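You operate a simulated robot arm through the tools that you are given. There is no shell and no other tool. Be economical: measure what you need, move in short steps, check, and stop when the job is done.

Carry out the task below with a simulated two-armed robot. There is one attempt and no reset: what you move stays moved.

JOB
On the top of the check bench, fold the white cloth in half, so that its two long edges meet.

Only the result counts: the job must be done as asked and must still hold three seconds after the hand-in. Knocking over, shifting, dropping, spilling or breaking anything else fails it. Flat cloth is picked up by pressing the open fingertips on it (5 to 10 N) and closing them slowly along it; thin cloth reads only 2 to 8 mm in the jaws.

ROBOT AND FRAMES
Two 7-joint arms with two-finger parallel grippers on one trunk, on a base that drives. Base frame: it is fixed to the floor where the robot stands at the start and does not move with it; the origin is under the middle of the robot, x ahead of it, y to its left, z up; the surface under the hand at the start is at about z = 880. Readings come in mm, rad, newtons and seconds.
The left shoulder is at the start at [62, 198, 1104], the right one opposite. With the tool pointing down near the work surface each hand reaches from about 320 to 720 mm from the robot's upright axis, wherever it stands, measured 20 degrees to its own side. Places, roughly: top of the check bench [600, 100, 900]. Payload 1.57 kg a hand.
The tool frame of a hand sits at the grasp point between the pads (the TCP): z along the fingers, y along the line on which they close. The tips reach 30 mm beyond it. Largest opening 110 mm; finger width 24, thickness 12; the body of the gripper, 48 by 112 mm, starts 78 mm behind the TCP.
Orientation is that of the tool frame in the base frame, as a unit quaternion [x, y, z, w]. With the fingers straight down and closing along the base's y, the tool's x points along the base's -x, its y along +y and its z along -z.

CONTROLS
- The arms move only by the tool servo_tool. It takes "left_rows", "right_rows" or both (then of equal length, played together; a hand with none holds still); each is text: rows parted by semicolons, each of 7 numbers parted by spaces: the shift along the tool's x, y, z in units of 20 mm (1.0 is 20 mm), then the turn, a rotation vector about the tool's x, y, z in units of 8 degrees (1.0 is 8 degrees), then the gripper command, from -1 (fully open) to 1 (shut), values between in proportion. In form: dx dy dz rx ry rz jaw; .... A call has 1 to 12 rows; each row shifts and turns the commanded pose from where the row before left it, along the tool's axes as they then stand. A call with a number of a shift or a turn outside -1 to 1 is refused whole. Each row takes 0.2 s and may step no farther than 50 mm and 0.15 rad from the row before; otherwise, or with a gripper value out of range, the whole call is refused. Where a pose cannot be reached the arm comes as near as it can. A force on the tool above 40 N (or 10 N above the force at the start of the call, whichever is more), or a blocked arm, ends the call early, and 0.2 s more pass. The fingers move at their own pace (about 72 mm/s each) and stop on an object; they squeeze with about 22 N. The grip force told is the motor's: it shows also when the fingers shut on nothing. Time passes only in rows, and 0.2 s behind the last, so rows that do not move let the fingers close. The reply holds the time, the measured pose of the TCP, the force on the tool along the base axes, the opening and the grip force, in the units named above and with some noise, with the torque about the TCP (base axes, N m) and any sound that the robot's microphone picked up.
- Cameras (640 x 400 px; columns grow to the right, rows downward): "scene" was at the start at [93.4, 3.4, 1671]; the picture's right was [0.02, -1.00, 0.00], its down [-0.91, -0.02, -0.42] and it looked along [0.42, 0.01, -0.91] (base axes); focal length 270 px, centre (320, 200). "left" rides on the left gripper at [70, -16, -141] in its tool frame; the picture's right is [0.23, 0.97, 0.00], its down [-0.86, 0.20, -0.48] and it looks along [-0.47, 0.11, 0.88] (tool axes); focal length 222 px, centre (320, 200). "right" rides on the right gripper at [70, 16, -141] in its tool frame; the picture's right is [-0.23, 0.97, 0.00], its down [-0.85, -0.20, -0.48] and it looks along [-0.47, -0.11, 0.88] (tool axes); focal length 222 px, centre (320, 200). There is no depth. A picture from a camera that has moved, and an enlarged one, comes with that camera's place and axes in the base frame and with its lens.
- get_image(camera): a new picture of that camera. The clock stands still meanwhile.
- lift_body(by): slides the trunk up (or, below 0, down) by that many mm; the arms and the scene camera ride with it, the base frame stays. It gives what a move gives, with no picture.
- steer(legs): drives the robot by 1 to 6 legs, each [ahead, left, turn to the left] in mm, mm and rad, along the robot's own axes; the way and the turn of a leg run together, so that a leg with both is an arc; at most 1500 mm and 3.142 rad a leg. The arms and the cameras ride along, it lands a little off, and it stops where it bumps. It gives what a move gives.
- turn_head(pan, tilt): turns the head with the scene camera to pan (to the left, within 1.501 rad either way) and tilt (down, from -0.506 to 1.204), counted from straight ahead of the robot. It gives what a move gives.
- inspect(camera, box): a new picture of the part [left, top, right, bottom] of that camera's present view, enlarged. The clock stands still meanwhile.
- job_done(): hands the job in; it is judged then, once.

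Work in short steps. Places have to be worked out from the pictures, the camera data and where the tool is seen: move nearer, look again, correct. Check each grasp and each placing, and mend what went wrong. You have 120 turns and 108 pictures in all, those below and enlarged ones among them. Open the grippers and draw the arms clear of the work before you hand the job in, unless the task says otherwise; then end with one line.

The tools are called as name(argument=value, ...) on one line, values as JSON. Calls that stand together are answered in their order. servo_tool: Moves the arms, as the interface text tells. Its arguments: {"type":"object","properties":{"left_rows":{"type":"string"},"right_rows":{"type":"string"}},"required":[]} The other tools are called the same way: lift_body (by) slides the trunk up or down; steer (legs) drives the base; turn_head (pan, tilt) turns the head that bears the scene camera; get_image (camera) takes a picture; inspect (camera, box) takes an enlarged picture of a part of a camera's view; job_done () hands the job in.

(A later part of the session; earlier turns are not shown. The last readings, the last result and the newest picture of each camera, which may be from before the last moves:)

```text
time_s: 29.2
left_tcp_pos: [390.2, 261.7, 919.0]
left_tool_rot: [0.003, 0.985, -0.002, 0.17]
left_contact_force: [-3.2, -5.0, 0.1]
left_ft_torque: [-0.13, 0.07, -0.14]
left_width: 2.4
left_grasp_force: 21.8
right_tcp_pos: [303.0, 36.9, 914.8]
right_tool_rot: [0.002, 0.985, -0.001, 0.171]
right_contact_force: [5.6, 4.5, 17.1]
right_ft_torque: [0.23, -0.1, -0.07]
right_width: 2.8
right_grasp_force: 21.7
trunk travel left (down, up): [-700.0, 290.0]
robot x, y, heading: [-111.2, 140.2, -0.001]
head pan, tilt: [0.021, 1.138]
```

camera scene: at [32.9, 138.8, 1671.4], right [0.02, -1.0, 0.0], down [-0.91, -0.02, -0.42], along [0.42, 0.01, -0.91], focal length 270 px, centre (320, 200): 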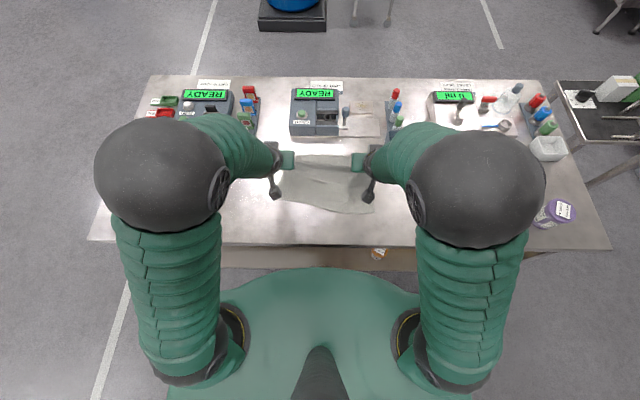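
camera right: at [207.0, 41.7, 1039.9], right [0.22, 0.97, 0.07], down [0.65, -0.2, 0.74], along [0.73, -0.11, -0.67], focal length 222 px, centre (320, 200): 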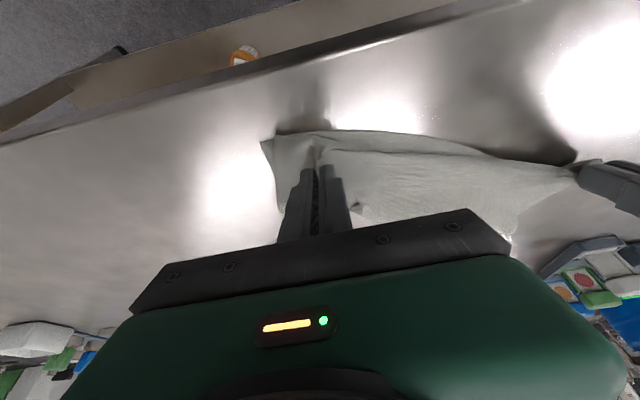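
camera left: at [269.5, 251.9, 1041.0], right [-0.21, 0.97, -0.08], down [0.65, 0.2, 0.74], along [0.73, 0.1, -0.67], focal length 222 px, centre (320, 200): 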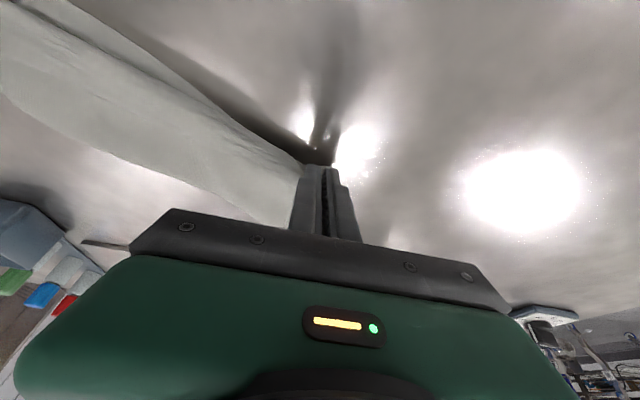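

The right hand is pressing and the left is about 4 mm above. I'll lower the left, ease the right, and open both slowly.

servo_tool(left_rows="0.05 0 0.15 0 0 0 1;0 0 0 0 0 0 1;0 0 0 0 0 0 0.8;0 0 0 0 0 0 0.6;0 0 0 0 0 0 0.45;0 0 0 0 0 0 0.45", right_rows="-0.02 0 -0.08 0 0 0 1;0 0 0 0 0 0 1;0 0 0 0 0 0 0.8;0 0 0 0 0 0 0.6;0 0 0 0 0 0 0.45;0 0 0 0 0 0 0.45")

servo_tool(left_rows="0 0 -0.3 0 0 0 0.45;0 0 -0.6 0 0 0 0.45;0 0 -1 0 0 0 0.45;0 0 -1 0 0 0 0.45;0 0.5 -1 0 0 0 0.45;0 1 -1 0 0 0 0.45;0 1 -1 0 0 0 0.45;0 1 -1 0 0 0 0.45;0 1 -1 0 0 0 0.45;0 1 0 0 0 0 0.45", right_rows="0 0 -0.3 0 0 0 0.45;0 0 -0.6 0 0 0 0.45;0 0 -1 0 0 0 0.45;0 0 -1 0 0 0 0.45;0 -0.5 -1 0 0 0 0.45;0 -1 -1 0 0 0 0.45;0 -1 -1 0 0 0 0.45;0 -1 -1 0 0 0 0.45;0 -1 -1 0 0 0 0.45;0 -1 0 0 0 0 0.45")

inspect(camera="scene", box=[240, 100, 400, 230])

```text
time_s: 30.6
left_tcp_pos: [391.6, 261.4, 912.7]
left_tool_rot: [0.003, 0.986, -0.002, 0.169]
left_contact_force: [-0.1, 0.1, 0.9]
left_ft_torque: [0.03, 0.01, -0.04]
left_width: 30.0
left_grasp_force: 0.0
right_tcp_pos: [302.3, 36.4, 916.2]
right_tool_rot: [0.003, 0.986, -0.002, 0.168]
right_contact_force: [0.0, -0.7, 3.4]
right_ft_torque: [0.0, 0.04, 0.0]
right_width: 27.7
right_grasp_force: 0.1
trunk travel left (down, up): [-700.0, 290.0]
robot x, y, heading: [-110.7, 141.0, -0.01]
head pan, tilt: [0.021, 1.138]
```

```text
time_s: 32.8
left_tcp_pos: [341.5, 367.4, 1062.0]
left_tool_rot: [0.003, 0.986, -0.002, 0.169]
left_contact_force: [-0.8, -0.3, -0.8]
left_ft_torque: [-0.01, 0.02, -0.02]
left_width: 30.4
left_grasp_force: 0.1
right_tcp_pos: [258.0, -73.4, 1067.9]
right_tool_rot: [0.002, 0.986, -0.002, 0.168]
right_contact_force: [0.0, -0.6, -0.3]
right_ft_torque: [0.02, 0.01, -0.02]
right_width: 30.2
right_grasp_force: 0.0
right hand out of reach, approached as far as the arm can: row 8
trunk travel left (down, up): [-700.0, 290.0]
robot x, y, heading: [-107.1, 137.8, -0.003]
head pan, tilt: [0.021, 1.138]
```

```text
3.08 times, centred on (320, 165) of scene
camera zoom: at [-17.3, 140.0, 1671.0], right [0.02, -1.0, 0.0], down [-0.91, -0.02, -0.42], along [0.42, 0.01, -0.91], focal length 831 px, centre (320, 308)
```

zoom: 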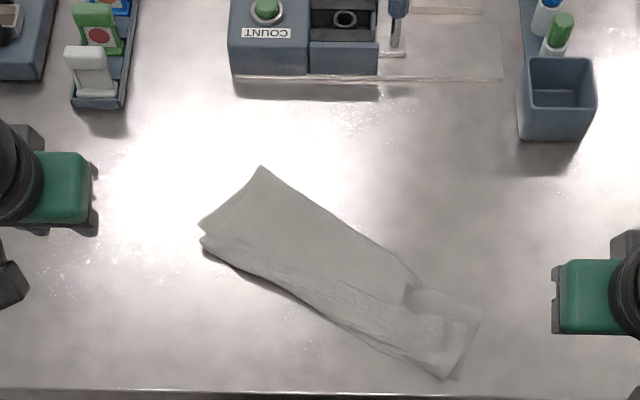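

Cloth released and in clear view. I'll enlarge it for detail.

inspect(camera="scene", box=[283, 138, 368, 191])

get_image(camera="right")

get_image(camera="left")

```text
7.53 times, centred on (326, 164) of scene
camera zoom: at [-17.3, 140.0, 1671.0], right [0.02, -1.0, 0.0], down [-0.91, -0.02, -0.42], along [0.42, 0.01, -0.91], focal length 2034 px, centre (279, 467)
```

zoom: 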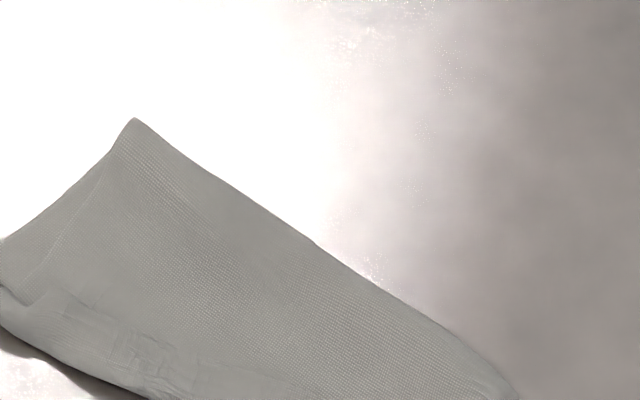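

```text
74 pictures are left
camera right: at [146.8, -56.1, 1179.2], right [0.22, 0.97, 0.07], down [0.65, -0.2, 0.74], along [0.73, -0.11, -0.67], focal length 222 px, centre (320, 200)
```

right: 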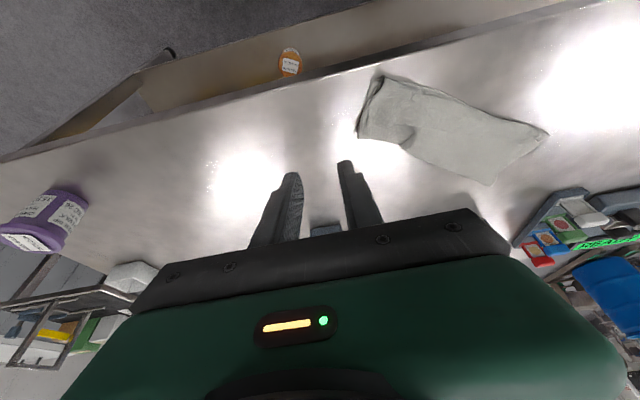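

```text
73 pictures are left
camera left: at [228.3, 354.0, 1172.5], right [-0.21, 0.97, -0.08], down [0.65, 0.2, 0.73], along [0.73, 0.1, -0.67], focal length 222 px, centre (320, 200)
```

left: 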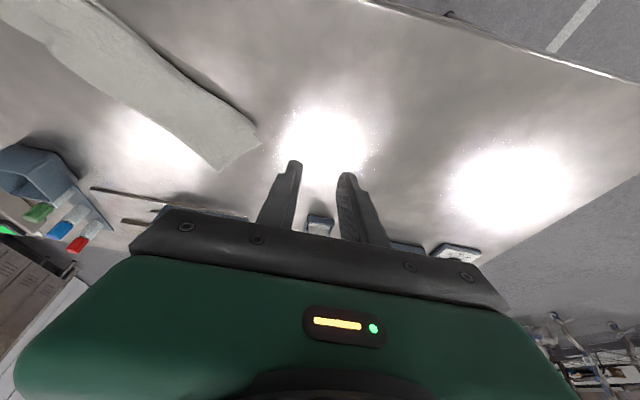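

inspect(camera="scene", box=[284, 150, 364, 200])

inspect(camera="right", box=[340, 60, 560, 200])

inspect(camera="left", box=[0, 0, 280, 180])

```text
8.00 times, centred on (324, 175) of scene
camera zoom: at [-17.3, 140.0, 1671.0], right [0.02, -1.0, 0.0], down [-0.91, -0.02, -0.42], along [0.42, 0.01, -0.91], focal length 2162 px, centre (288, 400)
```

zoom: 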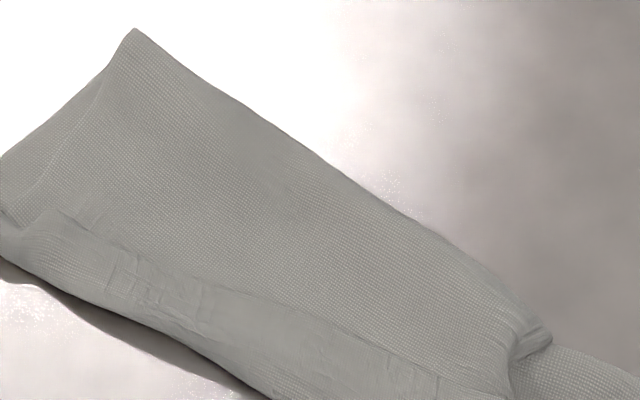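

```text
2.86 times, centred on (450, 130) of right
camera zoom: at [146.8, -56.1, 1179.2], right [0.22, 0.97, 0.07], down [0.65, -0.2, 0.74], along [0.73, -0.11, -0.67], focal length 635 px, centre (-51, 400)
```

zoom: 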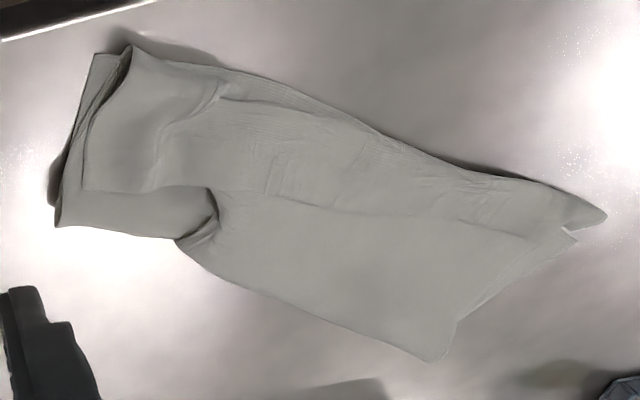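

```text
2.22 times, centred on (140, 90) of left
camera zoom: at [228.3, 354.0, 1172.5], right [-0.21, 0.97, -0.08], down [0.65, 0.2, 0.73], along [0.73, 0.1, -0.67], focal length 494 px, centre (720, 444)
```

zoom: 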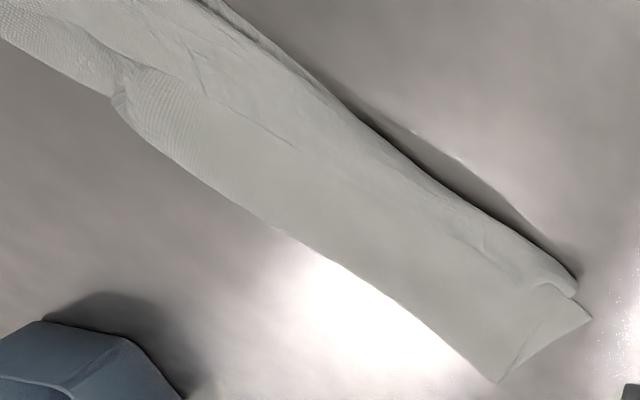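

I want a closer look at the right end, where a pucker shows.

inspect(camera="right", box=[350, 65, 440, 155])

inspect(camera="scene", box=[330, 170, 368, 200])

inspect(camera="scene", box=[285, 145, 323, 175])

```text
4.44 times, centred on (395, 110) of right
camera zoom: at [146.8, -56.1, 1179.2], right [0.22, 0.97, 0.07], down [0.65, -0.2, 0.74], along [0.73, -0.11, -0.67], focal length 987 px, centre (-13, 600)
```

zoom: 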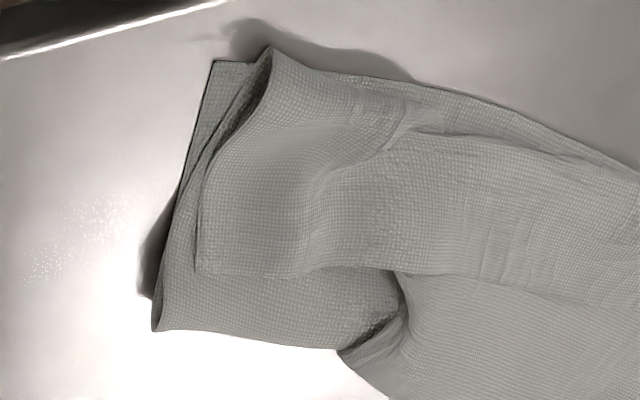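

```text
13.33 times, centred on (349, 185) of scene
camera zoom: at [-17.3, 140.0, 1671.0], right [0.02, -1.0, 0.0], down [-0.91, -0.02, -0.42], along [0.42, 0.01, -0.91], focal length 3603 px, centre (-67, 400)
```

zoom: 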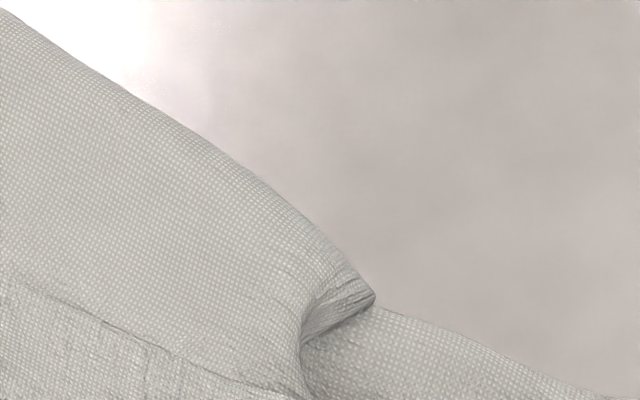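

```text
13.33 times, centred on (304, 160) of scene
camera zoom: at [-17.3, 140.0, 1671.0], right [0.02, -1.0, 0.0], down [-0.91, -0.02, -0.42], along [0.42, 0.01, -0.91], focal length 3603 px, centre (533, 733)
```

zoom: 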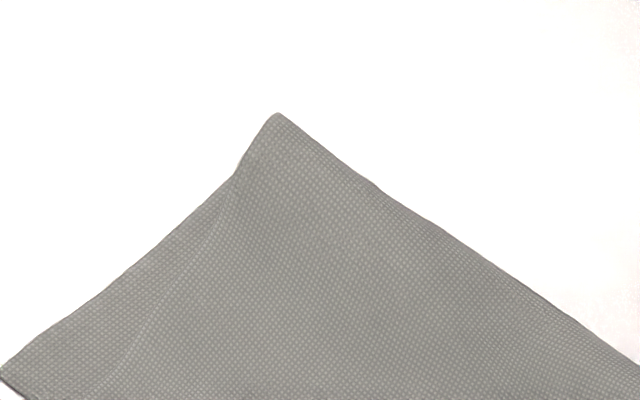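

The zooms show the near part of the top layer rolled back: its free edge lies at about (330,-3) to (354,82) on top, because I stopped the hands too early. I need the same detail for the left part of that edge.

inspect(camera="scene", box=[286, 155, 330, 188])

inspect(camera="right", box=[430, 80, 560, 180])

inspect(camera="left", box=[140, 40, 280, 180])

```text
12.12 times, centred on (308, 172) of scene
camera zoom: at [-17.3, 140.0, 1671.0], right [0.02, -1.0, 0.0], down [-0.91, -0.02, -0.42], along [0.42, 0.01, -0.91], focal length 3275 px, centre (466, 546)
```

zoom: 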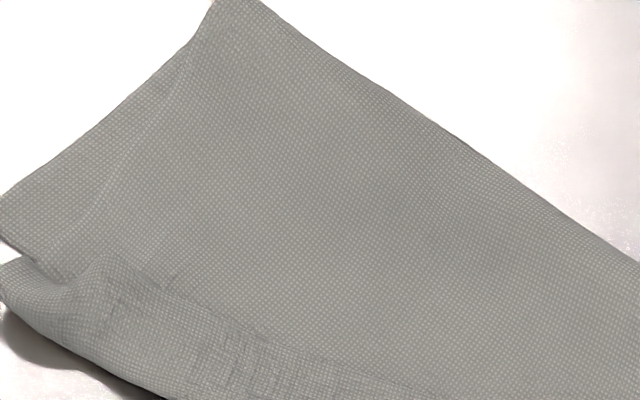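

```text
4.00 times, centred on (495, 130) of right
camera zoom: at [146.8, -56.1, 1179.2], right [0.22, 0.97, 0.07], down [0.65, -0.2, 0.74], along [0.73, -0.11, -0.67], focal length 888 px, centre (-380, 480)
```

zoom: 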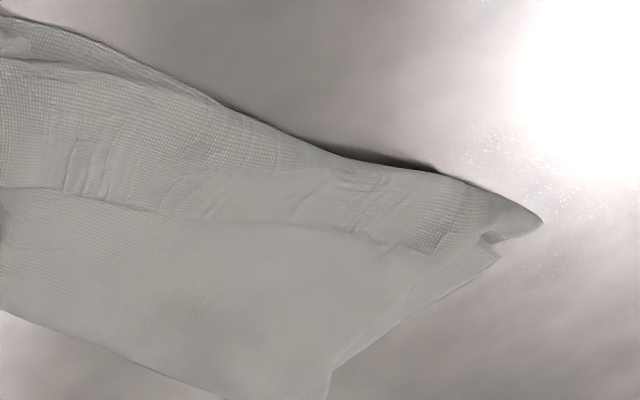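

```text
2.86 times, centred on (210, 110) of left
camera zoom: at [228.3, 354.0, 1172.5], right [-0.21, 0.97, -0.08], down [0.65, 0.2, 0.73], along [0.73, 0.1, -0.67], focal length 635 px, centre (634, 457)
```

zoom: 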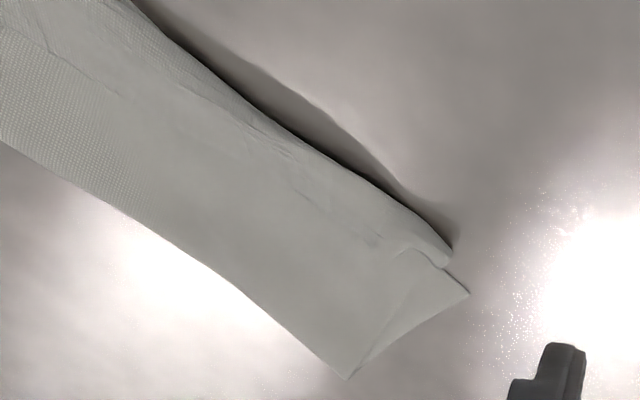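

The top layer is about 145 mm deep and the bottom about 105, with the top's free edge rolled back. My fix is to regrasp the free edge, lift it upright, drag forward so the bottom trails flat and square, then lay it down again farther toward me. First I bring both hands upright and over the edge.

servo_tool(left_rows="0 0 0 0 0.61 0 0.45;0 0 0 0 0.61 0 0.45;0 0 0 0 0.61 0 0.45;0 0 0 0 0.61 0 0.45;-0.43 -0.87 0 0 0 0 0.45;-0.43 -0.87 0 0 0 0 0.45;-0.43 -0.87 0 0 0 0 0.45;-0.43 -0.87 0 0 0 0 0.45;-0.43 -0.87 0 0 0 0 0.45;-0.43 -0.87 0 0 0 0 0.45;-0.43 -0.87 0 0 0 0 0.45;-0.43 -0.87 0 0 0 0 0.45", right_rows="0 0 0 0 0.61 0 0.45;0 0 0 0 0.61 0 0.45;0 0 0 0 0.61 0 0.45;0 0 0 0 0.61 0 0.45;-0.45 0.63 0 0 0 0 0.45;-0.45 0.63 0 0 0 0 0.45;-0.45 0.63 0 0 0 0 0.45;-0.45 0.63 0 0 0 0 0.45;-0.45 0.63 0 0 0 0 0.45;-0.45 0.63 0 0 0 0 0.45;-0.45 0.63 0 0 0 0 0.45;-0.45 0.63 0 0 0 0 0.45")

servo_tool(left_rows="0 0 0.7 0 0 0.7 0.45;0 0 0.7 0 0 0.7 0.45;0 0 0.7 0 0 0.7 0.45;0 0 0.7 0 0 0.7 0.45;0 0 0.7 0 0 0 0.45;0 0 0 0 0 0 0.45", right_rows="0 0 0.7 0 0 0.5 0.45;0 0 0.7 0 0 0.5 0.45;0 0 0.7 0 0 0.5 0.45;0 0 0.7 0 0 0.5 0.45;0 0 0.7 0 0 0 0.45;0 0 0 0 0 0 0.45")

get_image(camera="left")

get_image(camera="right")

```text
time_s: 35.4
left_tcp_pos: [409.0, 231.6, 1061.8]
left_tool_rot: [0.003, 1.0, -0.001, -0.001]
left_contact_force: [0.1, -0.5, -0.1]
left_ft_torque: [0.02, 0.03, -0.01]
left_width: 30.3
left_grasp_force: 0.1
right_tcp_pos: [330.9, 28.2, 1067.5]
right_tool_rot: [0.003, 1.0, -0.002, -0.002]
right_contact_force: [0.6, -0.4, 0.6]
right_ft_torque: [0.03, 0.0, -0.02]
right_width: 30.4
right_grasp_force: 0.1
trunk travel left (down, up): [-700.0, 290.0]
robot x, y, heading: [-108.9, 138.5, -0.005]
head pan, tilt: [0.021, 1.138]
```

```text
time_s: 36.8
left_tcp_pos: [409.3, 233.4, 992.7]
left_tool_rot: [0.198, 0.98, 0.0, 0.0]
left_contact_force: [0.1, 0.6, 0.3]
left_ft_torque: [0.0, -0.03, -0.03]
left_width: 30.1
left_grasp_force: 0.1
right_tcp_pos: [329.2, 27.8, 998.3]
right_tool_rot: [0.143, 0.99, -0.003, -0.001]
right_contact_force: [-0.7, 0.4, 1.1]
right_ft_torque: [-0.04, -0.02, 0.0]
right_width: 30.5
right_grasp_force: 0.1
trunk travel left (down, up): [-700.0, 290.0]
robot x, y, heading: [-111.6, 138.1, 0.001]
head pan, tilt: [0.021, 1.138]
```

```text
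63 pictures are left
camera left: at [337.0, 247.7, 1134.3], right [0.17, 0.99, 0.0], down [0.87, -0.15, 0.48], along [0.47, -0.08, -0.88], focal length 222 px, centre (320, 200)
```

left: 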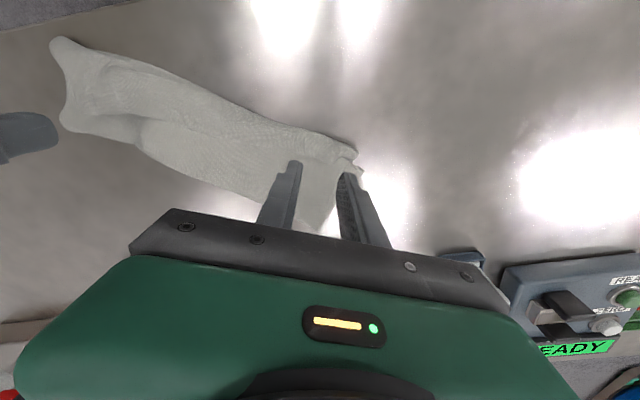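

```text
62 pictures are left
camera right: at [268.2, 63.4, 1140.4], right [0.49, 0.87, 0.0], down [0.76, -0.43, 0.48], along [0.42, -0.24, -0.88], focal length 222 px, centre (320, 200)
```

right: 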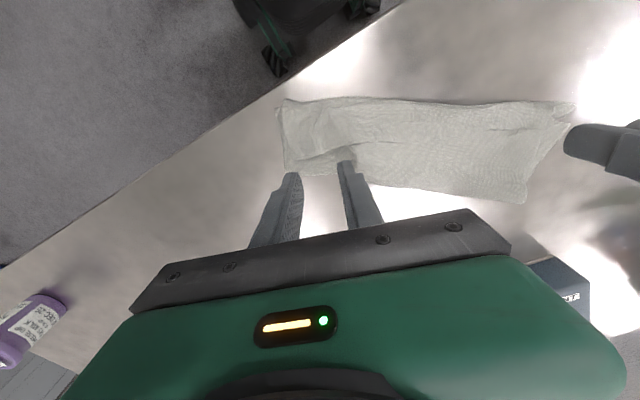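

inspect(camera="right", box=[265, 85, 425, 205])

inspect(camera="left", box=[230, 110, 390, 240])

```text
3.33 times, centred on (345, 145) of right
camera zoom: at [268.2, 63.4, 1140.4], right [0.49, 0.87, 0.0], down [0.76, -0.43, 0.48], along [0.42, -0.24, -0.88], focal length 740 px, centre (237, 383)
```

zoom: 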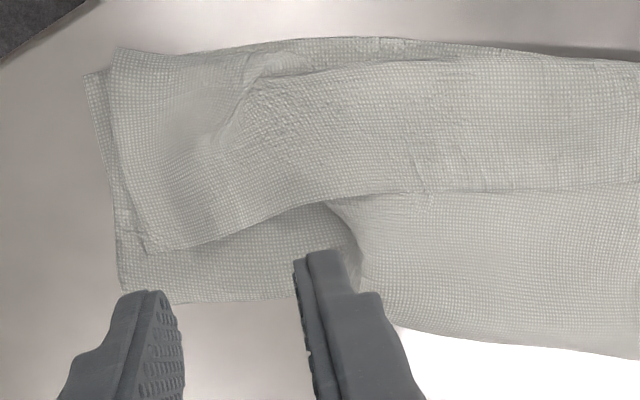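

```text
3.08 times, centred on (310, 175) of left
camera zoom: at [337.0, 247.7, 1134.3], right [0.17, 0.99, 0.0], down [0.87, -0.15, 0.48], along [0.47, -0.08, -0.88], focal length 684 px, centre (351, 277)
```

zoom: 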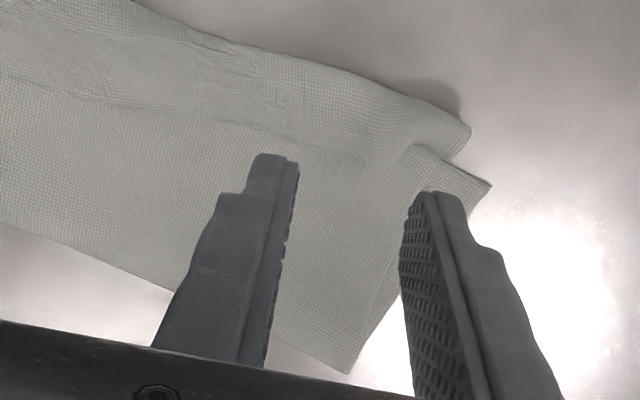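

Now clear: the flap corner is at right (329,-6) and left (426,246). The right hand is well placed; the left needs about 10 mm inward. I'll descend to just above the cloth.

servo_tool(left_rows="-0.05 -0.26 0.7 0 0 0 0.45;0 -0.26 0.7 0 0 0 0.45;0 0 0.7 0 0 0 0.45;0 0 0.7 0 0 0 0.45;0 0 0.73 0 0 0 0.45;0 0 0 0 0 0 0.45", right_rows="0 0.1 0.76 0 0 0 0.45;0 0 0.76 0 0 0 0.45;0 0 0.76 0 0 0 0.45;0 0 0.76 0 0 0 0.45;0 0 0.76 0 0 0 0.45;0 0 0 0 0 0 0.45")

inspect(camera="right", box=[245, 85, 405, 205])

inspect(camera="left", box=[230, 90, 390, 210])

```text
time_s: 38.2
left_tcp_pos: [404.8, 223.1, 923.0]
left_tool_rot: [0.196, 0.981, -0.001, 0.001]
left_contact_force: [-0.2, 0.0, -0.2]
left_ft_torque: [0.0, 0.02, -0.05]
left_width: 30.0
left_grasp_force: 0.0
right_tcp_pos: [328.9, 29.9, 919.8]
right_tool_rot: [0.143, 0.99, -0.002, 0.0]
right_contact_force: [-0.5, 0.3, 1.0]
right_ft_torque: [0.04, 0.02, 0.0]
right_width: 30.3
right_grasp_force: 0.1
trunk travel left (down, up): [-700.0, 290.0]
robot x, y, heading: [-112.1, 136.2, -0.0]
head pan, tilt: [0.021, 1.138]
```

```text
3.33 times, centred on (325, 145) of right
camera zoom: at [267.8, 65.6, 1063.1], right [0.49, 0.87, 0.0], down [0.77, -0.43, 0.48], along [0.42, -0.24, -0.88], focal length 740 px, centre (303, 383)
```

zoom: 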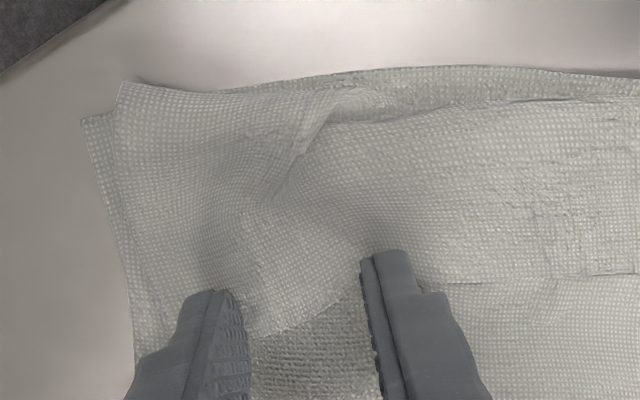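

```text
3.33 times, centred on (310, 150) of left
camera zoom: at [333.8, 236.7, 1064.5], right [0.17, 0.99, 0.0], down [0.87, -0.14, 0.48], along [0.47, -0.08, -0.88], focal length 740 px, centre (353, 367)
```

zoom: 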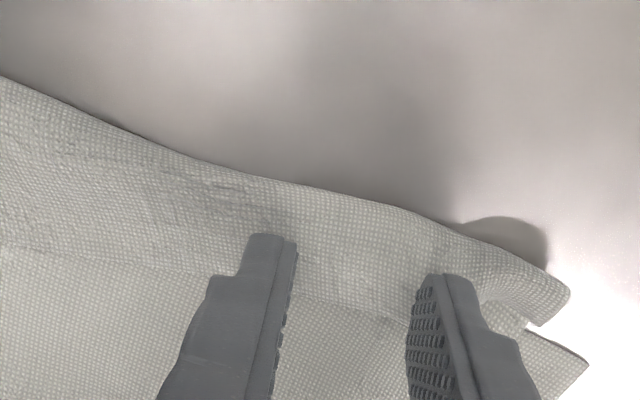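

Both hands straddle the flap edge well. I'll press down in small steps.

servo_tool(left_rows="0 0 0.15 0 0 0 0.45;0 0 0.15 0 0 0 0.45;0 0 0.1 0 0 0 0.45;0 0 0 0 0 0 0.45", right_rows="0 0 0.1 0 0 0 0.45;0 0 0.1 0 0 0 0.45;0 0 0.1 0 0 0 0.45;0 0 0 0 0 0 0.45")

```text
time_s: 39.2
left_tcp_pos: [404.7, 222.8, 916.0]
left_tool_rot: [0.196, 0.981, -0.001, 0.001]
left_contact_force: [-0.2, 0.0, 1.2]
left_ft_torque: [0.01, 0.03, 0.01]
left_width: 29.8
left_grasp_force: 0.1
right_tcp_pos: [329.3, 28.5, 915.7]
right_tool_rot: [0.142, 0.99, -0.002, -0.001]
right_contact_force: [-0.7, 0.7, 2.0]
right_ft_torque: [0.03, -0.03, -0.02]
right_width: 30.4
right_grasp_force: 0.4
trunk travel left (down, up): [-700.0, 290.0]
robot x, y, heading: [-111.3, 138.3, -0.007]
head pan, tilt: [0.021, 1.138]
```

servo_tool(left_rows="0 0 0.1 0 0 0 0.45;0 0 0 0 0 0 0.45", right_rows="0 0 0.06 0 0 0 0.45;0 0 0 0 0 0 0.45")

```text
time_s: 39.8
left_tcp_pos: [404.2, 222.5, 912.5]
left_tool_rot: [0.197, 0.98, -0.001, 0.001]
left_contact_force: [2.5, 1.3, 14.4]
left_ft_torque: [0.07, -0.09, -0.01]
left_width: 29.8
left_grasp_force: 0.0
right_tcp_pos: [329.1, 28.4, 916.3]
right_tool_rot: [0.142, 0.99, -0.002, 0.0]
right_contact_force: [0.7, 0.6, 3.0]
right_ft_torque: [0.05, 0.01, 0.0]
right_width: 30.4
right_grasp_force: 0.1
trunk travel left (down, up): [-700.0, 290.0]
robot x, y, heading: [-107.5, 137.8, 0.002]
head pan, tilt: [0.021, 1.138]
```

Left reads 14 N and right 3 N. I'll adjust both toward about 8 N and close slowly.

servo_tool(left_rows="0 0 -0.05 0 0 0 0.5;0 0 0 0 0 0 0.55;0 0 0 0 0 0 0.6;0 0 0 0 0 0 0.65;0 0 0 0 0 0 0.7;0 0 0 0 0 0 0.75;0 0 0 0 0 0 0.8;0 0 0 0 0 0 0.85;0 0 0 0 0 0 0.92;0 0 0 0 0 0 1;0 0 0 0 0 0 1;0 0 0 0 0 0 1", right_rows="0 0 0.06 0 0 0 0.5;0 0 0 0 0 0 0.55;0 0 0 0 0 0 0.6;0 0 0 0 0 0 0.65;0 0 0 0 0 0 0.7;0 0 0 0 0 0 0.75;0 0 0 0 0 0 0.8;0 0 0 0 0 0 0.85;0 0 0 0 0 0 0.92;0 0 0 0 0 0 1;0 0 0 0 0 0 1;0 0 0 0 0 0 1")

inspect(camera="right", box=[245, 85, 405, 205])

inspect(camera="left", box=[230, 90, 390, 210])

```text
time_s: 42.4
left_tcp_pos: [403.7, 221.4, 913.6]
left_tool_rot: [0.197, 0.98, -0.002, 0.0]
left_contact_force: [-0.4, -0.2, 3.7]
left_ft_torque: [0.0, -0.01, -0.01]
left_width: 0.0
left_grasp_force: 21.3
right_tcp_pos: [329.7, 28.8, 914.8]
right_tool_rot: [0.142, 0.99, -0.002, -0.001]
right_contact_force: [-0.9, -0.6, 1.9]
right_ft_torque: [0.01, -0.01, 0.01]
right_width: 0.2
right_grasp_force: 22.2
trunk travel left (down, up): [-700.0, 290.0]
robot x, y, heading: [-111.4, 137.2, -0.001]
head pan, tilt: [0.021, 1.138]
```

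```text
3.33 times, centred on (325, 145) of right
camera zoom: at [268.6, 64.7, 1055.8], right [0.49, 0.87, 0.0], down [0.77, -0.43, 0.48], along [0.41, -0.24, -0.88], focal length 740 px, centre (303, 383)
```

zoom: 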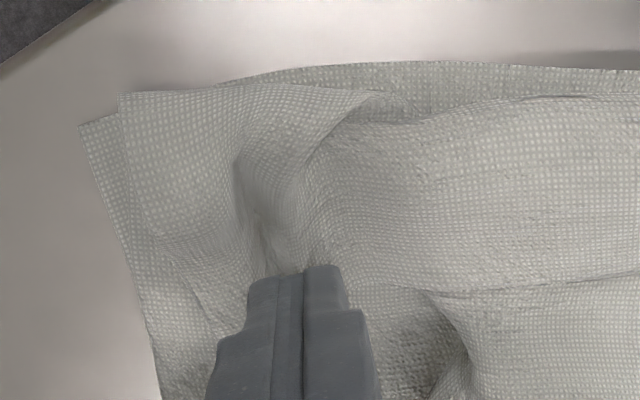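

```text
3.33 times, centred on (310, 150) of left
camera zoom: at [333.1, 235.3, 1055.1], right [0.17, 0.99, 0.0], down [0.87, -0.14, 0.48], along [0.47, -0.08, -0.88], focal length 740 px, centre (353, 367)
```

zoom: 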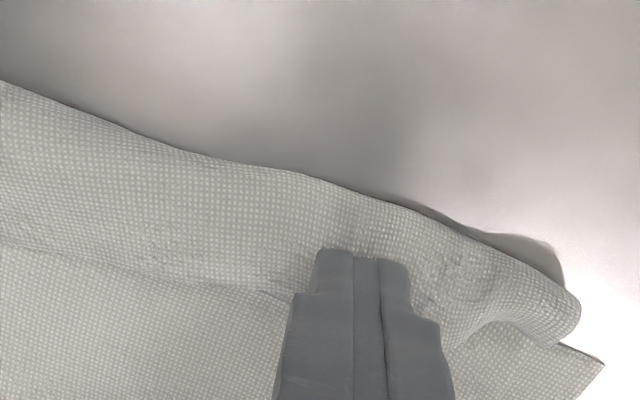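

Both jaws slipped; the good grasps earlier had a wider opening and more press. I'll raise a little, open to 44 mm, and press again.

servo_tool(left_rows="0 0 -0.5 0 0 0 0.9;0 0 0 0 0 0 0.2;0 0 0 0 0 0 0.2;0 0 0.4 0 0 0 0.2;0 0 0.13 0 0 0 0.2;0 0 0 0 0 0 0.2", right_rows="0 0 -0.5 0 0 0 0.9;0 0 0 0 0 0 0.2;0 0 0 0 0 0 0.2;0 0 0.4 0 0 0 0.2;0 0 0.18 0 0 0 0.2;0 0 0 0 0 0 0.2")

inspect(camera="right", box=[245, 85, 405, 205])

inspect(camera="left", box=[230, 90, 390, 210])

```text
time_s: 43.8
left_tcp_pos: [402.6, 222.7, 913.7]
left_tool_rot: [0.197, 0.98, 0.0, 0.002]
left_contact_force: [-0.1, -1.1, 8.5]
left_ft_torque: [-0.03, -0.01, -0.01]
left_width: 43.6
left_grasp_force: 0.0
right_tcp_pos: [331.6, 28.7, 914.3]
right_tool_rot: [0.142, 0.99, 0.0, 0.002]
right_contact_force: [1.5, 0.3, 13.8]
right_ft_torque: [-0.19, 0.05, 0.02]
right_width: 43.6
right_grasp_force: 0.1
trunk travel left (down, up): [-700.0, 290.0]
robot x, y, heading: [-112.9, 138.7, -0.004]
head pan, tilt: [0.021, 1.138]
```

```text
3.33 times, centred on (325, 145) of right
camera zoom: at [269.1, 65.0, 1055.2], right [0.49, 0.87, 0.0], down [0.76, -0.43, 0.48], along [0.42, -0.24, -0.88], focal length 740 px, centre (303, 383)
```

zoom: 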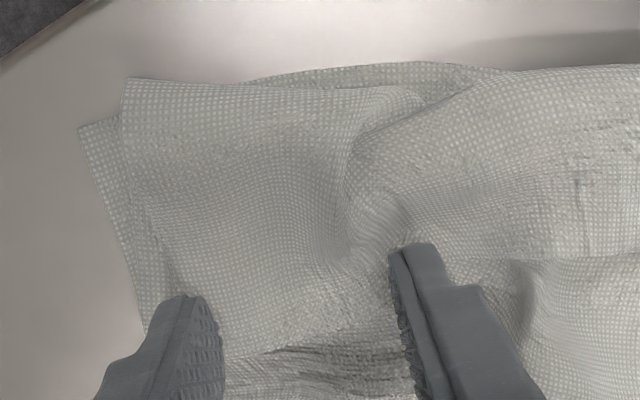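

```text
3.33 times, centred on (310, 150) of left
camera zoom: at [332.3, 236.5, 1055.1], right [0.17, 0.99, 0.0], down [0.86, -0.14, 0.48], along [0.47, -0.08, -0.88], focal length 740 px, centre (353, 367)
```

zoom: 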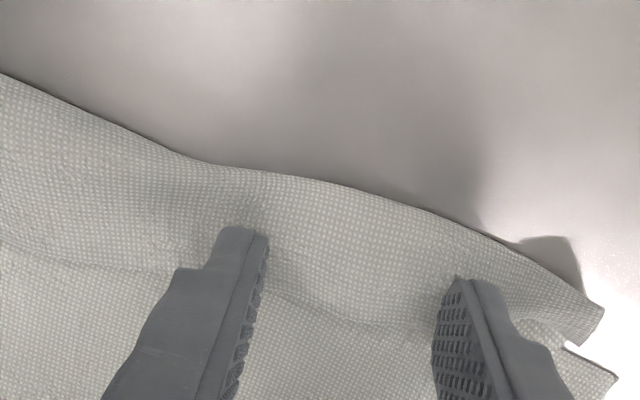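

Pressing at 8.5 and 13.8 N with fingers well on the flap. I'll close slowly again, with slightly more press on the left.

servo_tool(left_rows="0 0 0.06 0 0 0 0.27;0 0 0 0 0 0 0.34;0 0 0 0 0 0 0.41;0 0 0 0 0 0 0.49;0 0 0 0 0 0 0.57;0 0 0 0 0 0 0.65;0 0 0 0 0 0 0.73;0 0 0 0 0 0 0.81;0 0 0 0 0 0 0.9;0 0 0 0 0 0 1;0 0 0 0 0 0 1;0 0 0 0 0 0 1", right_rows="0 0 0 0 0 0 0.27;0 0 0 0 0 0 0.34;0 0 0 0 0 0 0.41;0 0 0 0 0 0 0.49;0 0 0 0 0 0 0.57;0 0 0 0 0 0 0.65;0 0 0 0 0 0 0.73;0 0 0 0 0 0 0.81;0 0 0 0 0 0 0.9;0 0 0 0 0 0 1;0 0 0 0 0 0 1;0 0 0 0 0 0 1")

inspect(camera="right", box=[245, 85, 405, 205])

inspect(camera="left", box=[230, 90, 390, 210])

```text
time_s: 46.4
left_tcp_pos: [402.7, 224.2, 913.2]
left_tool_rot: [0.196, 0.981, -0.001, 0.002]
left_contact_force: [-0.2, -3.8, 26.8]
left_ft_torque: [-0.15, 0.01, 0.04]
left_width: 5.0
left_grasp_force: 21.9
right_tcp_pos: [328.9, 29.4, 913.4]
right_tool_rot: [0.143, 0.99, -0.001, 0.0]
right_contact_force: [1.8, 6.2, 9.6]
right_ft_torque: [0.11, -0.04, -0.04]
right_width: 2.6
right_grasp_force: 21.5
trunk travel left (down, up): [-700.0, 290.0]
robot x, y, heading: [-110.9, 138.8, 0.002]
head pan, tilt: [0.021, 1.138]
```

```text
3.33 times, centred on (325, 145) of right
camera zoom: at [267.7, 65.5, 1055.3], right [0.49, 0.87, 0.0], down [0.76, -0.43, 0.48], along [0.42, -0.24, -0.88], focal length 740 px, centre (303, 383)
```

zoom: 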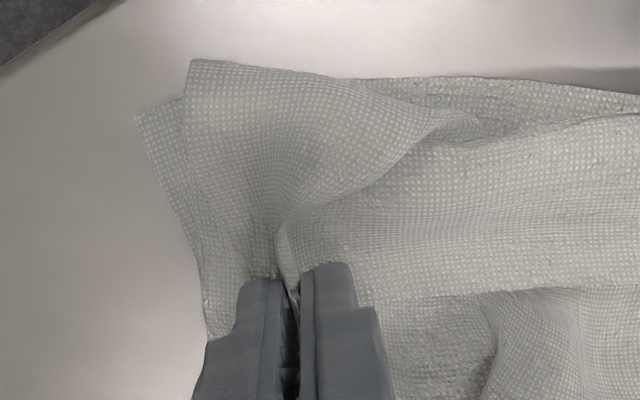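

```text
3.33 times, centred on (310, 150) of left
camera zoom: at [331.3, 236.8, 1054.4], right [0.17, 0.99, 0.0], down [0.86, -0.14, 0.48], along [0.47, -0.08, -0.88], focal length 740 px, centre (353, 367)
```

zoom: 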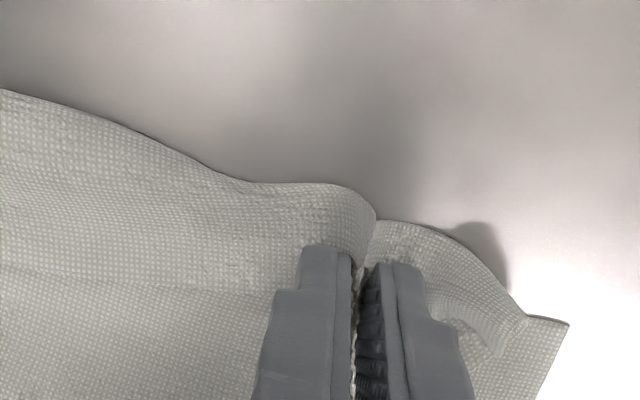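

Left holds 5.0 mm and right 2.6 mm. I'll lift gently with some forward motion and check what came up.

servo_tool(left_rows="0 0 -0.5 0 0 0 1;-0.28 0.115 -0.5 0 0 0 1;-0.28 0.115 -0.5 0 0 0 1;-0.28 0.115 -0.5 0 0 0 1;-0.28 0.115 -0.5 0 0 0 1;0 0 0 0 0 0 1", right_rows="0 0 -0.5 0 0 0 1;-0.29 0.085 -0.5 0 0 0 1;-0.29 0.085 -0.5 0 0 0 1;-0.29 0.085 -0.5 0 0 0 1;-0.29 0.085 -0.5 0 0 0 1;0 0 0 0 0 0 1")

get_image(camera="right")

get_image(camera="left")

inspect(camera="scene", box=[260, 120, 390, 220])

```text
time_s: 47.8
left_tcp_pos: [427.5, 221.1, 960.6]
left_tool_rot: [0.197, 0.98, -0.001, 0.0]
left_contact_force: [-0.7, -0.8, -0.4]
left_ft_torque: [-0.03, -0.01, 0.02]
left_width: 4.8
left_grasp_force: 22.5
right_tcp_pos: [356.0, 29.1, 962.4]
right_tool_rot: [0.141, 0.99, -0.001, -0.001]
right_contact_force: [0.9, 0.7, 0.0]
right_ft_torque: [-0.01, -0.01, -0.05]
right_width: 2.8
right_grasp_force: 21.9
trunk travel left (down, up): [-700.0, 290.0]
robot x, y, heading: [-108.4, 145.5, -0.001]
head pan, tilt: [0.021, 1.138]
```

```text
51 pictures are left
camera right: at [294.1, 65.3, 1104.8], right [0.49, 0.87, 0.0], down [0.77, -0.43, 0.48], along [0.41, -0.24, -0.88], focal length 222 px, centre (320, 200)
```

right: 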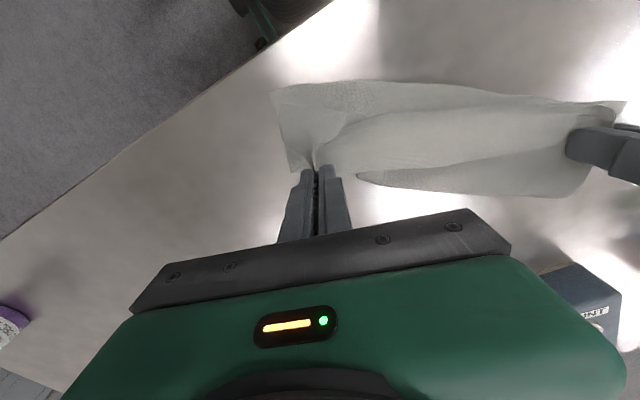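

```text
50 pictures are left
camera left: at [357.6, 234.9, 1103.5], right [0.17, 0.99, 0.0], down [0.87, -0.15, 0.48], along [0.47, -0.08, -0.88], focal length 222 px, centre (320, 200)
```

left: 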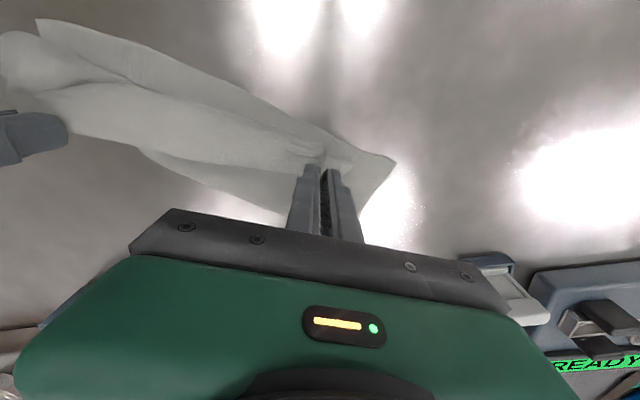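

```text
4.00 times, centred on (325, 170) of scene
camera zoom: at [-16.3, 139.6, 1671.0], right [0.02, -1.0, 0.0], down [-0.91, -0.02, -0.42], along [0.42, 0.01, -0.91], focal length 1081 px, centre (300, 320)
```

zoom: 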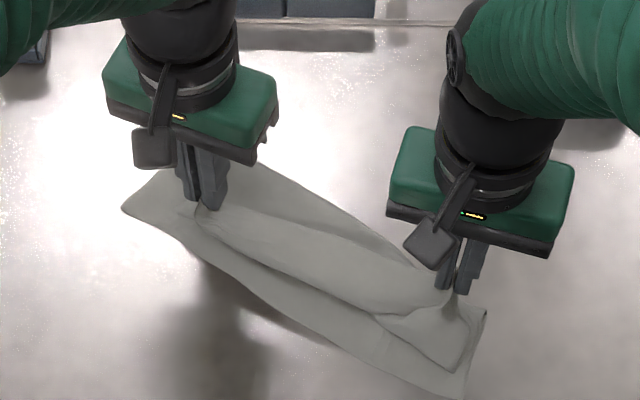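

Only the top layer is lifted, and the bottom layer lies free beneath it. I'll raise to the fold height while unwinding the yaw, then drag forward and square, the right hand farther than the left.

servo_tool(left_rows="0 0 -0.75 0 0 -0.7 1;0 0 -0.75 0 0 -0.7 1;0 0 -0.75 0 0 -0.7 1;0 0 -0.75 0 0 -0.7 1;0 0 0 0 0 0 1", right_rows="0 0 -0.75 0 0 -0.52 1;0 0 -0.75 0 0 -0.52 1;0 0 -0.75 0 0 -0.52 1;0 0 -0.75 0 0 -0.52 1;0 0 0 0 0 0 1")

servo_tool(left_rows="-0.3 0.2 0 0 0 0 1;-0.3 0.2 0 0 0 0 1;-0.3 0.2 0 0 0 0 1;-0.4 0.2 0 0 0 0 1;-0.4 0.2 0 0 0 0 1;-0.4 0.2 0 0 0 0 1;-0.5 0.2 0 0 0 0 1;-0.5 0.2 0 0 0 0 1;-0.5 0.2 0 0 0 0 1;-0.5 0.1 0 0 0 0 1;-0.5 0 0 0 0 0 1;0 0 0 0 0 0 1", right_rows="-0.75 -0.05 0 0 0 0 1;-0.75 -0.05 0 0 0 0 1;-0.75 -0.05 0 0 0 0 1;-0.75 -0.05 0 0 0 0 1;-0.75 -0.05 0 0 0 0 1;-0.75 -0.05 0 0 0 0 1;-0.75 -0.05 0 0 0 0 1;-0.75 -0.05 0 0 0 0 1;-0.75 -0.05 0 0 0 0 1;-0.75 0 0 0 0 0 1;-0.75 0 0 0 0 0 1;0 0 0 0 0 0 1")

inspect(camera="scene", box=[240, 90, 400, 220])

```text
time_s: 49.0
left_tcp_pos: [429.8, 222.3, 1020.7]
left_tool_rot: [0.001, 1.0, 0.0, -0.001]
left_contact_force: [-1.1, -1.0, 0.6]
left_ft_torque: [-0.06, 0.04, -0.05]
left_width: 4.4
left_grasp_force: 22.1
right_tcp_pos: [355.6, 32.8, 1019.8]
right_tool_rot: [-0.003, 1.0, -0.002, -0.002]
right_contact_force: [0.4, 0.9, 0.5]
right_ft_torque: [0.01, 0.01, -0.08]
right_width: 2.9
right_grasp_force: 22.1
trunk travel left (down, up): [-700.0, 290.0]
robot x, y, heading: [-108.8, 138.8, -0.003]
head pan, tilt: [0.021, 1.138]
```

```text
time_s: 51.6
left_tcp_pos: [519.0, 252.6, 1022.3]
left_tool_rot: [0.004, 1.0, -0.008, -0.001]
left_contact_force: [-0.1, -38.5, -0.6]
left_ft_torque: [-1.21, 0.01, 0.25]
left_width: 8.6
left_grasp_force: 21.8
right_tcp_pos: [519.5, 26.9, 1021.2]
right_tool_rot: [-0.005, 1.0, 0.006, -0.002]
right_contact_force: [0.5, 39.4, -0.1]
right_ft_torque: [1.22, -0.02, -0.22]
right_width: 6.5
right_grasp_force: 22.3
trunk travel left (down, up): [-700.0, 290.0]
robot x, y, heading: [-114.7, 137.2, -0.005]
head pan, tilt: [0.021, 1.138]
```

```text
3.08 times, centred on (320, 155) of scene
camera zoom: at [-15.8, 139.6, 1671.0], right [0.02, -1.0, 0.0], down [-0.91, -0.02, -0.42], along [0.42, 0.01, -0.91], focal length 831 px, centre (320, 338)
```

zoom: 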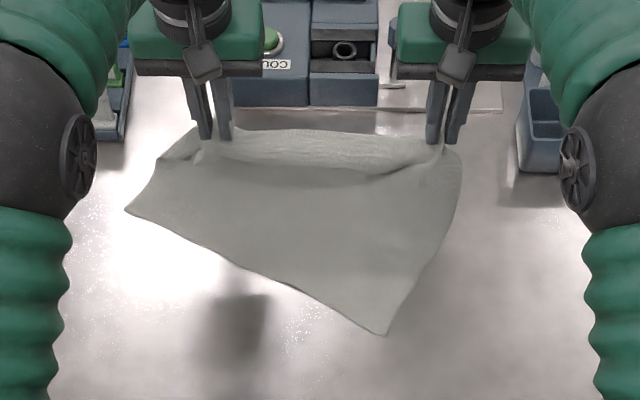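

Sideways pull is 39 N, which is too much. The bottom layer stayed skewed, with its near edge from (354,80) to (504,372), about 27°. I'll match the hands' line to that instead: first relieve the tension and rotate the line, then drive forward for reach.

servo_tool(left_rows="0 -0.3 0 0 0 0 1;-0.2 0 0 0 0 0 1;-0.3 0.1 0 0 0 0 1;-0.3 0.1 0 0 0 0 1;-0.3 0.2 0 0 0 0 1;-0.3 0.2 0 0 0 0 1;-0.3 0.2 0 0 0 0 1;0 0 0 0 0 0 1", right_rows="0 0.6 0 0 0 0 1;0.5 0.2 0 0 0 0 1;0.5 0.2 0 0 0 0 1;0.5 0.2 0 0 0 0 1;0.5 0.3 0 0 0 0 1;0.5 0.3 0 0 0 0 1;0.5 0.4 0 0 0 0 1;0 0 0 0 0 0 1")

steer(legs=[[40, 0, 0]])

inspect(camera="scene", box=[240, 110, 400, 240])

```text
time_s: 53.4
left_tcp_pos: [555.6, 266.9, 1020.1]
left_tool_rot: [0.004, 1.0, -0.005, -0.001]
left_contact_force: [-16.0, -30.3, -0.8]
left_ft_torque: [-0.99, 0.49, 0.04]
left_width: 5.5
left_grasp_force: 21.8
right_tcp_pos: [458.5, 68.2, 1022.4]
right_tool_rot: [-0.002, 1.0, 0.001, 0.001]
right_contact_force: [15.9, 30.6, -1.1]
right_ft_torque: [0.98, -0.48, -0.29]
right_width: 2.6
right_grasp_force: 22.2
trunk travel left (down, up): [-700.0, 290.0]
robot x, y, heading: [-110.9, 139.7, -0.002]
head pan, tilt: [0.021, 1.138]
```

```text
time_s: 54.3
left_tcp_pos: [587.6, 267.0, 1025.2]
left_tool_rot: [0.003, 1.0, -0.005, 0.002]
left_contact_force: [-16.3, -29.5, 0.8]
left_ft_torque: [-0.92, 0.44, 0.1]
left_width: 5.4
left_grasp_force: 22.1
right_tcp_pos: [490.8, 67.5, 1027.5]
right_tool_rot: [-0.004, 1.0, 0.0, 0.005]
right_contact_force: [14.8, 29.7, 0.4]
right_ft_torque: [0.92, -0.52, -0.29]
right_width: 2.9
right_grasp_force: 21.8
trunk travel left (down, up): [-700.0, 290.0]
robot x, y, heading: [-72.1, 136.7, -0.001]
head pan, tilt: [0.021, 1.138]
```

```text
3.08 times, centred on (320, 175) of scene
camera zoom: at [11.6, 139.8, 1671.8], right [0.02, -1.0, 0.0], down [-0.91, -0.02, -0.42], along [0.42, 0.01, -0.91], focal length 831 px, centre (320, 277)
```

zoom: 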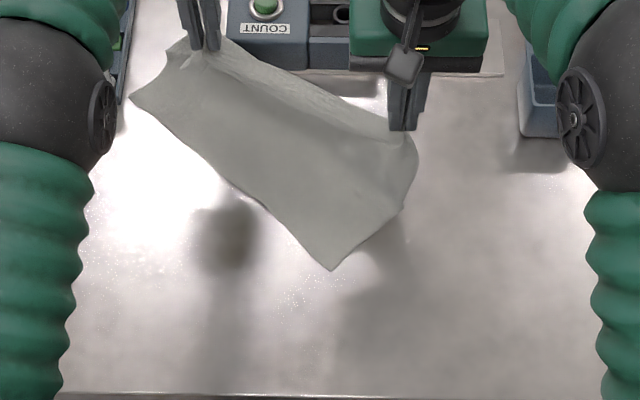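

The bottom layer has turned further, its left corner is near the vial rack, and skew chasing isn't working. New plan: hold the edge square and drag it toward me past the bottom layer. The cloth then trails out flat and square, and I fold it again cleanly. First I relax the tension, square the hands, and come back and down.

servo_tool(left_rows="0.4 -0.4 0 0 0 0 1;0.7 0 0.3 0 0 0 1;0.7 0.1 0.5 0 0 0 1;0.7 0.1 0.5 0 0 0 1;0.7 0.1 0.5 0 0 0 1;0.7 0.1 0.5 0 0 0 1;0.7 0.1 0.5 0 0 0 1;0.7 0.1 0.5 0 0 0 1;0.7 0.1 0.5 0 0 0 1;0.5 0 0.3 0 0 0 1;0.5 0 0 0 0 0 1;0 0 0 0 0 0 1", right_rows="0 0.3 0 0 0 0 1;0 0 0.3 0 0 0 1;0.1 0 0.5 0 0 0 1;0.1 0 0.5 0 0 0 1;0.1 0 0.5 0 0 0 1;0.1 0 0.5 0 0 0 1;0.1 0 0.5 0 0 0 1;0.3 0 0.5 0 0 0 1;0.4 0 0.5 0 0 0 1;0.5 0 0.3 0 0 0 1;0.5 0 0 0 0 0 1;0 0 0 0 0 0 1")

inspect(camera="scene", box=[240, 110, 400, 240])

```text
time_s: 56.9
left_tcp_pos: [451.6, 271.0, 939.9]
left_tool_rot: [0.003, 1.0, -0.005, -0.001]
left_contact_force: [0.8, -0.1, 0.4]
left_ft_torque: [0.0, 0.02, -0.01]
left_width: 4.3
left_grasp_force: 21.9
right_tcp_pos: [452.8, 74.4, 939.9]
right_tool_rot: [-0.003, 1.0, 0.0, 0.001]
right_contact_force: [-0.1, 0.1, 0.5]
right_ft_torque: [0.0, 0.03, -0.02]
right_width: 2.6
right_grasp_force: 22.3
trunk travel left (down, up): [-700.0, 290.0]
robot x, y, heading: [-70.8, 140.3, 0.001]
head pan, tilt: [0.021, 1.138]
```

```text
3.08 times, centred on (320, 175) of scene
camera zoom: at [23.9, 140.0, 1670.9], right [0.02, -1.0, 0.0], down [-0.91, -0.02, -0.42], along [0.42, 0.01, -0.91], focal length 831 px, centre (320, 277)
```

zoom: 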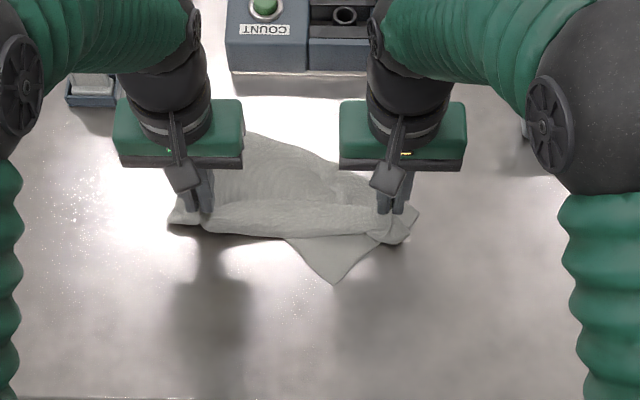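

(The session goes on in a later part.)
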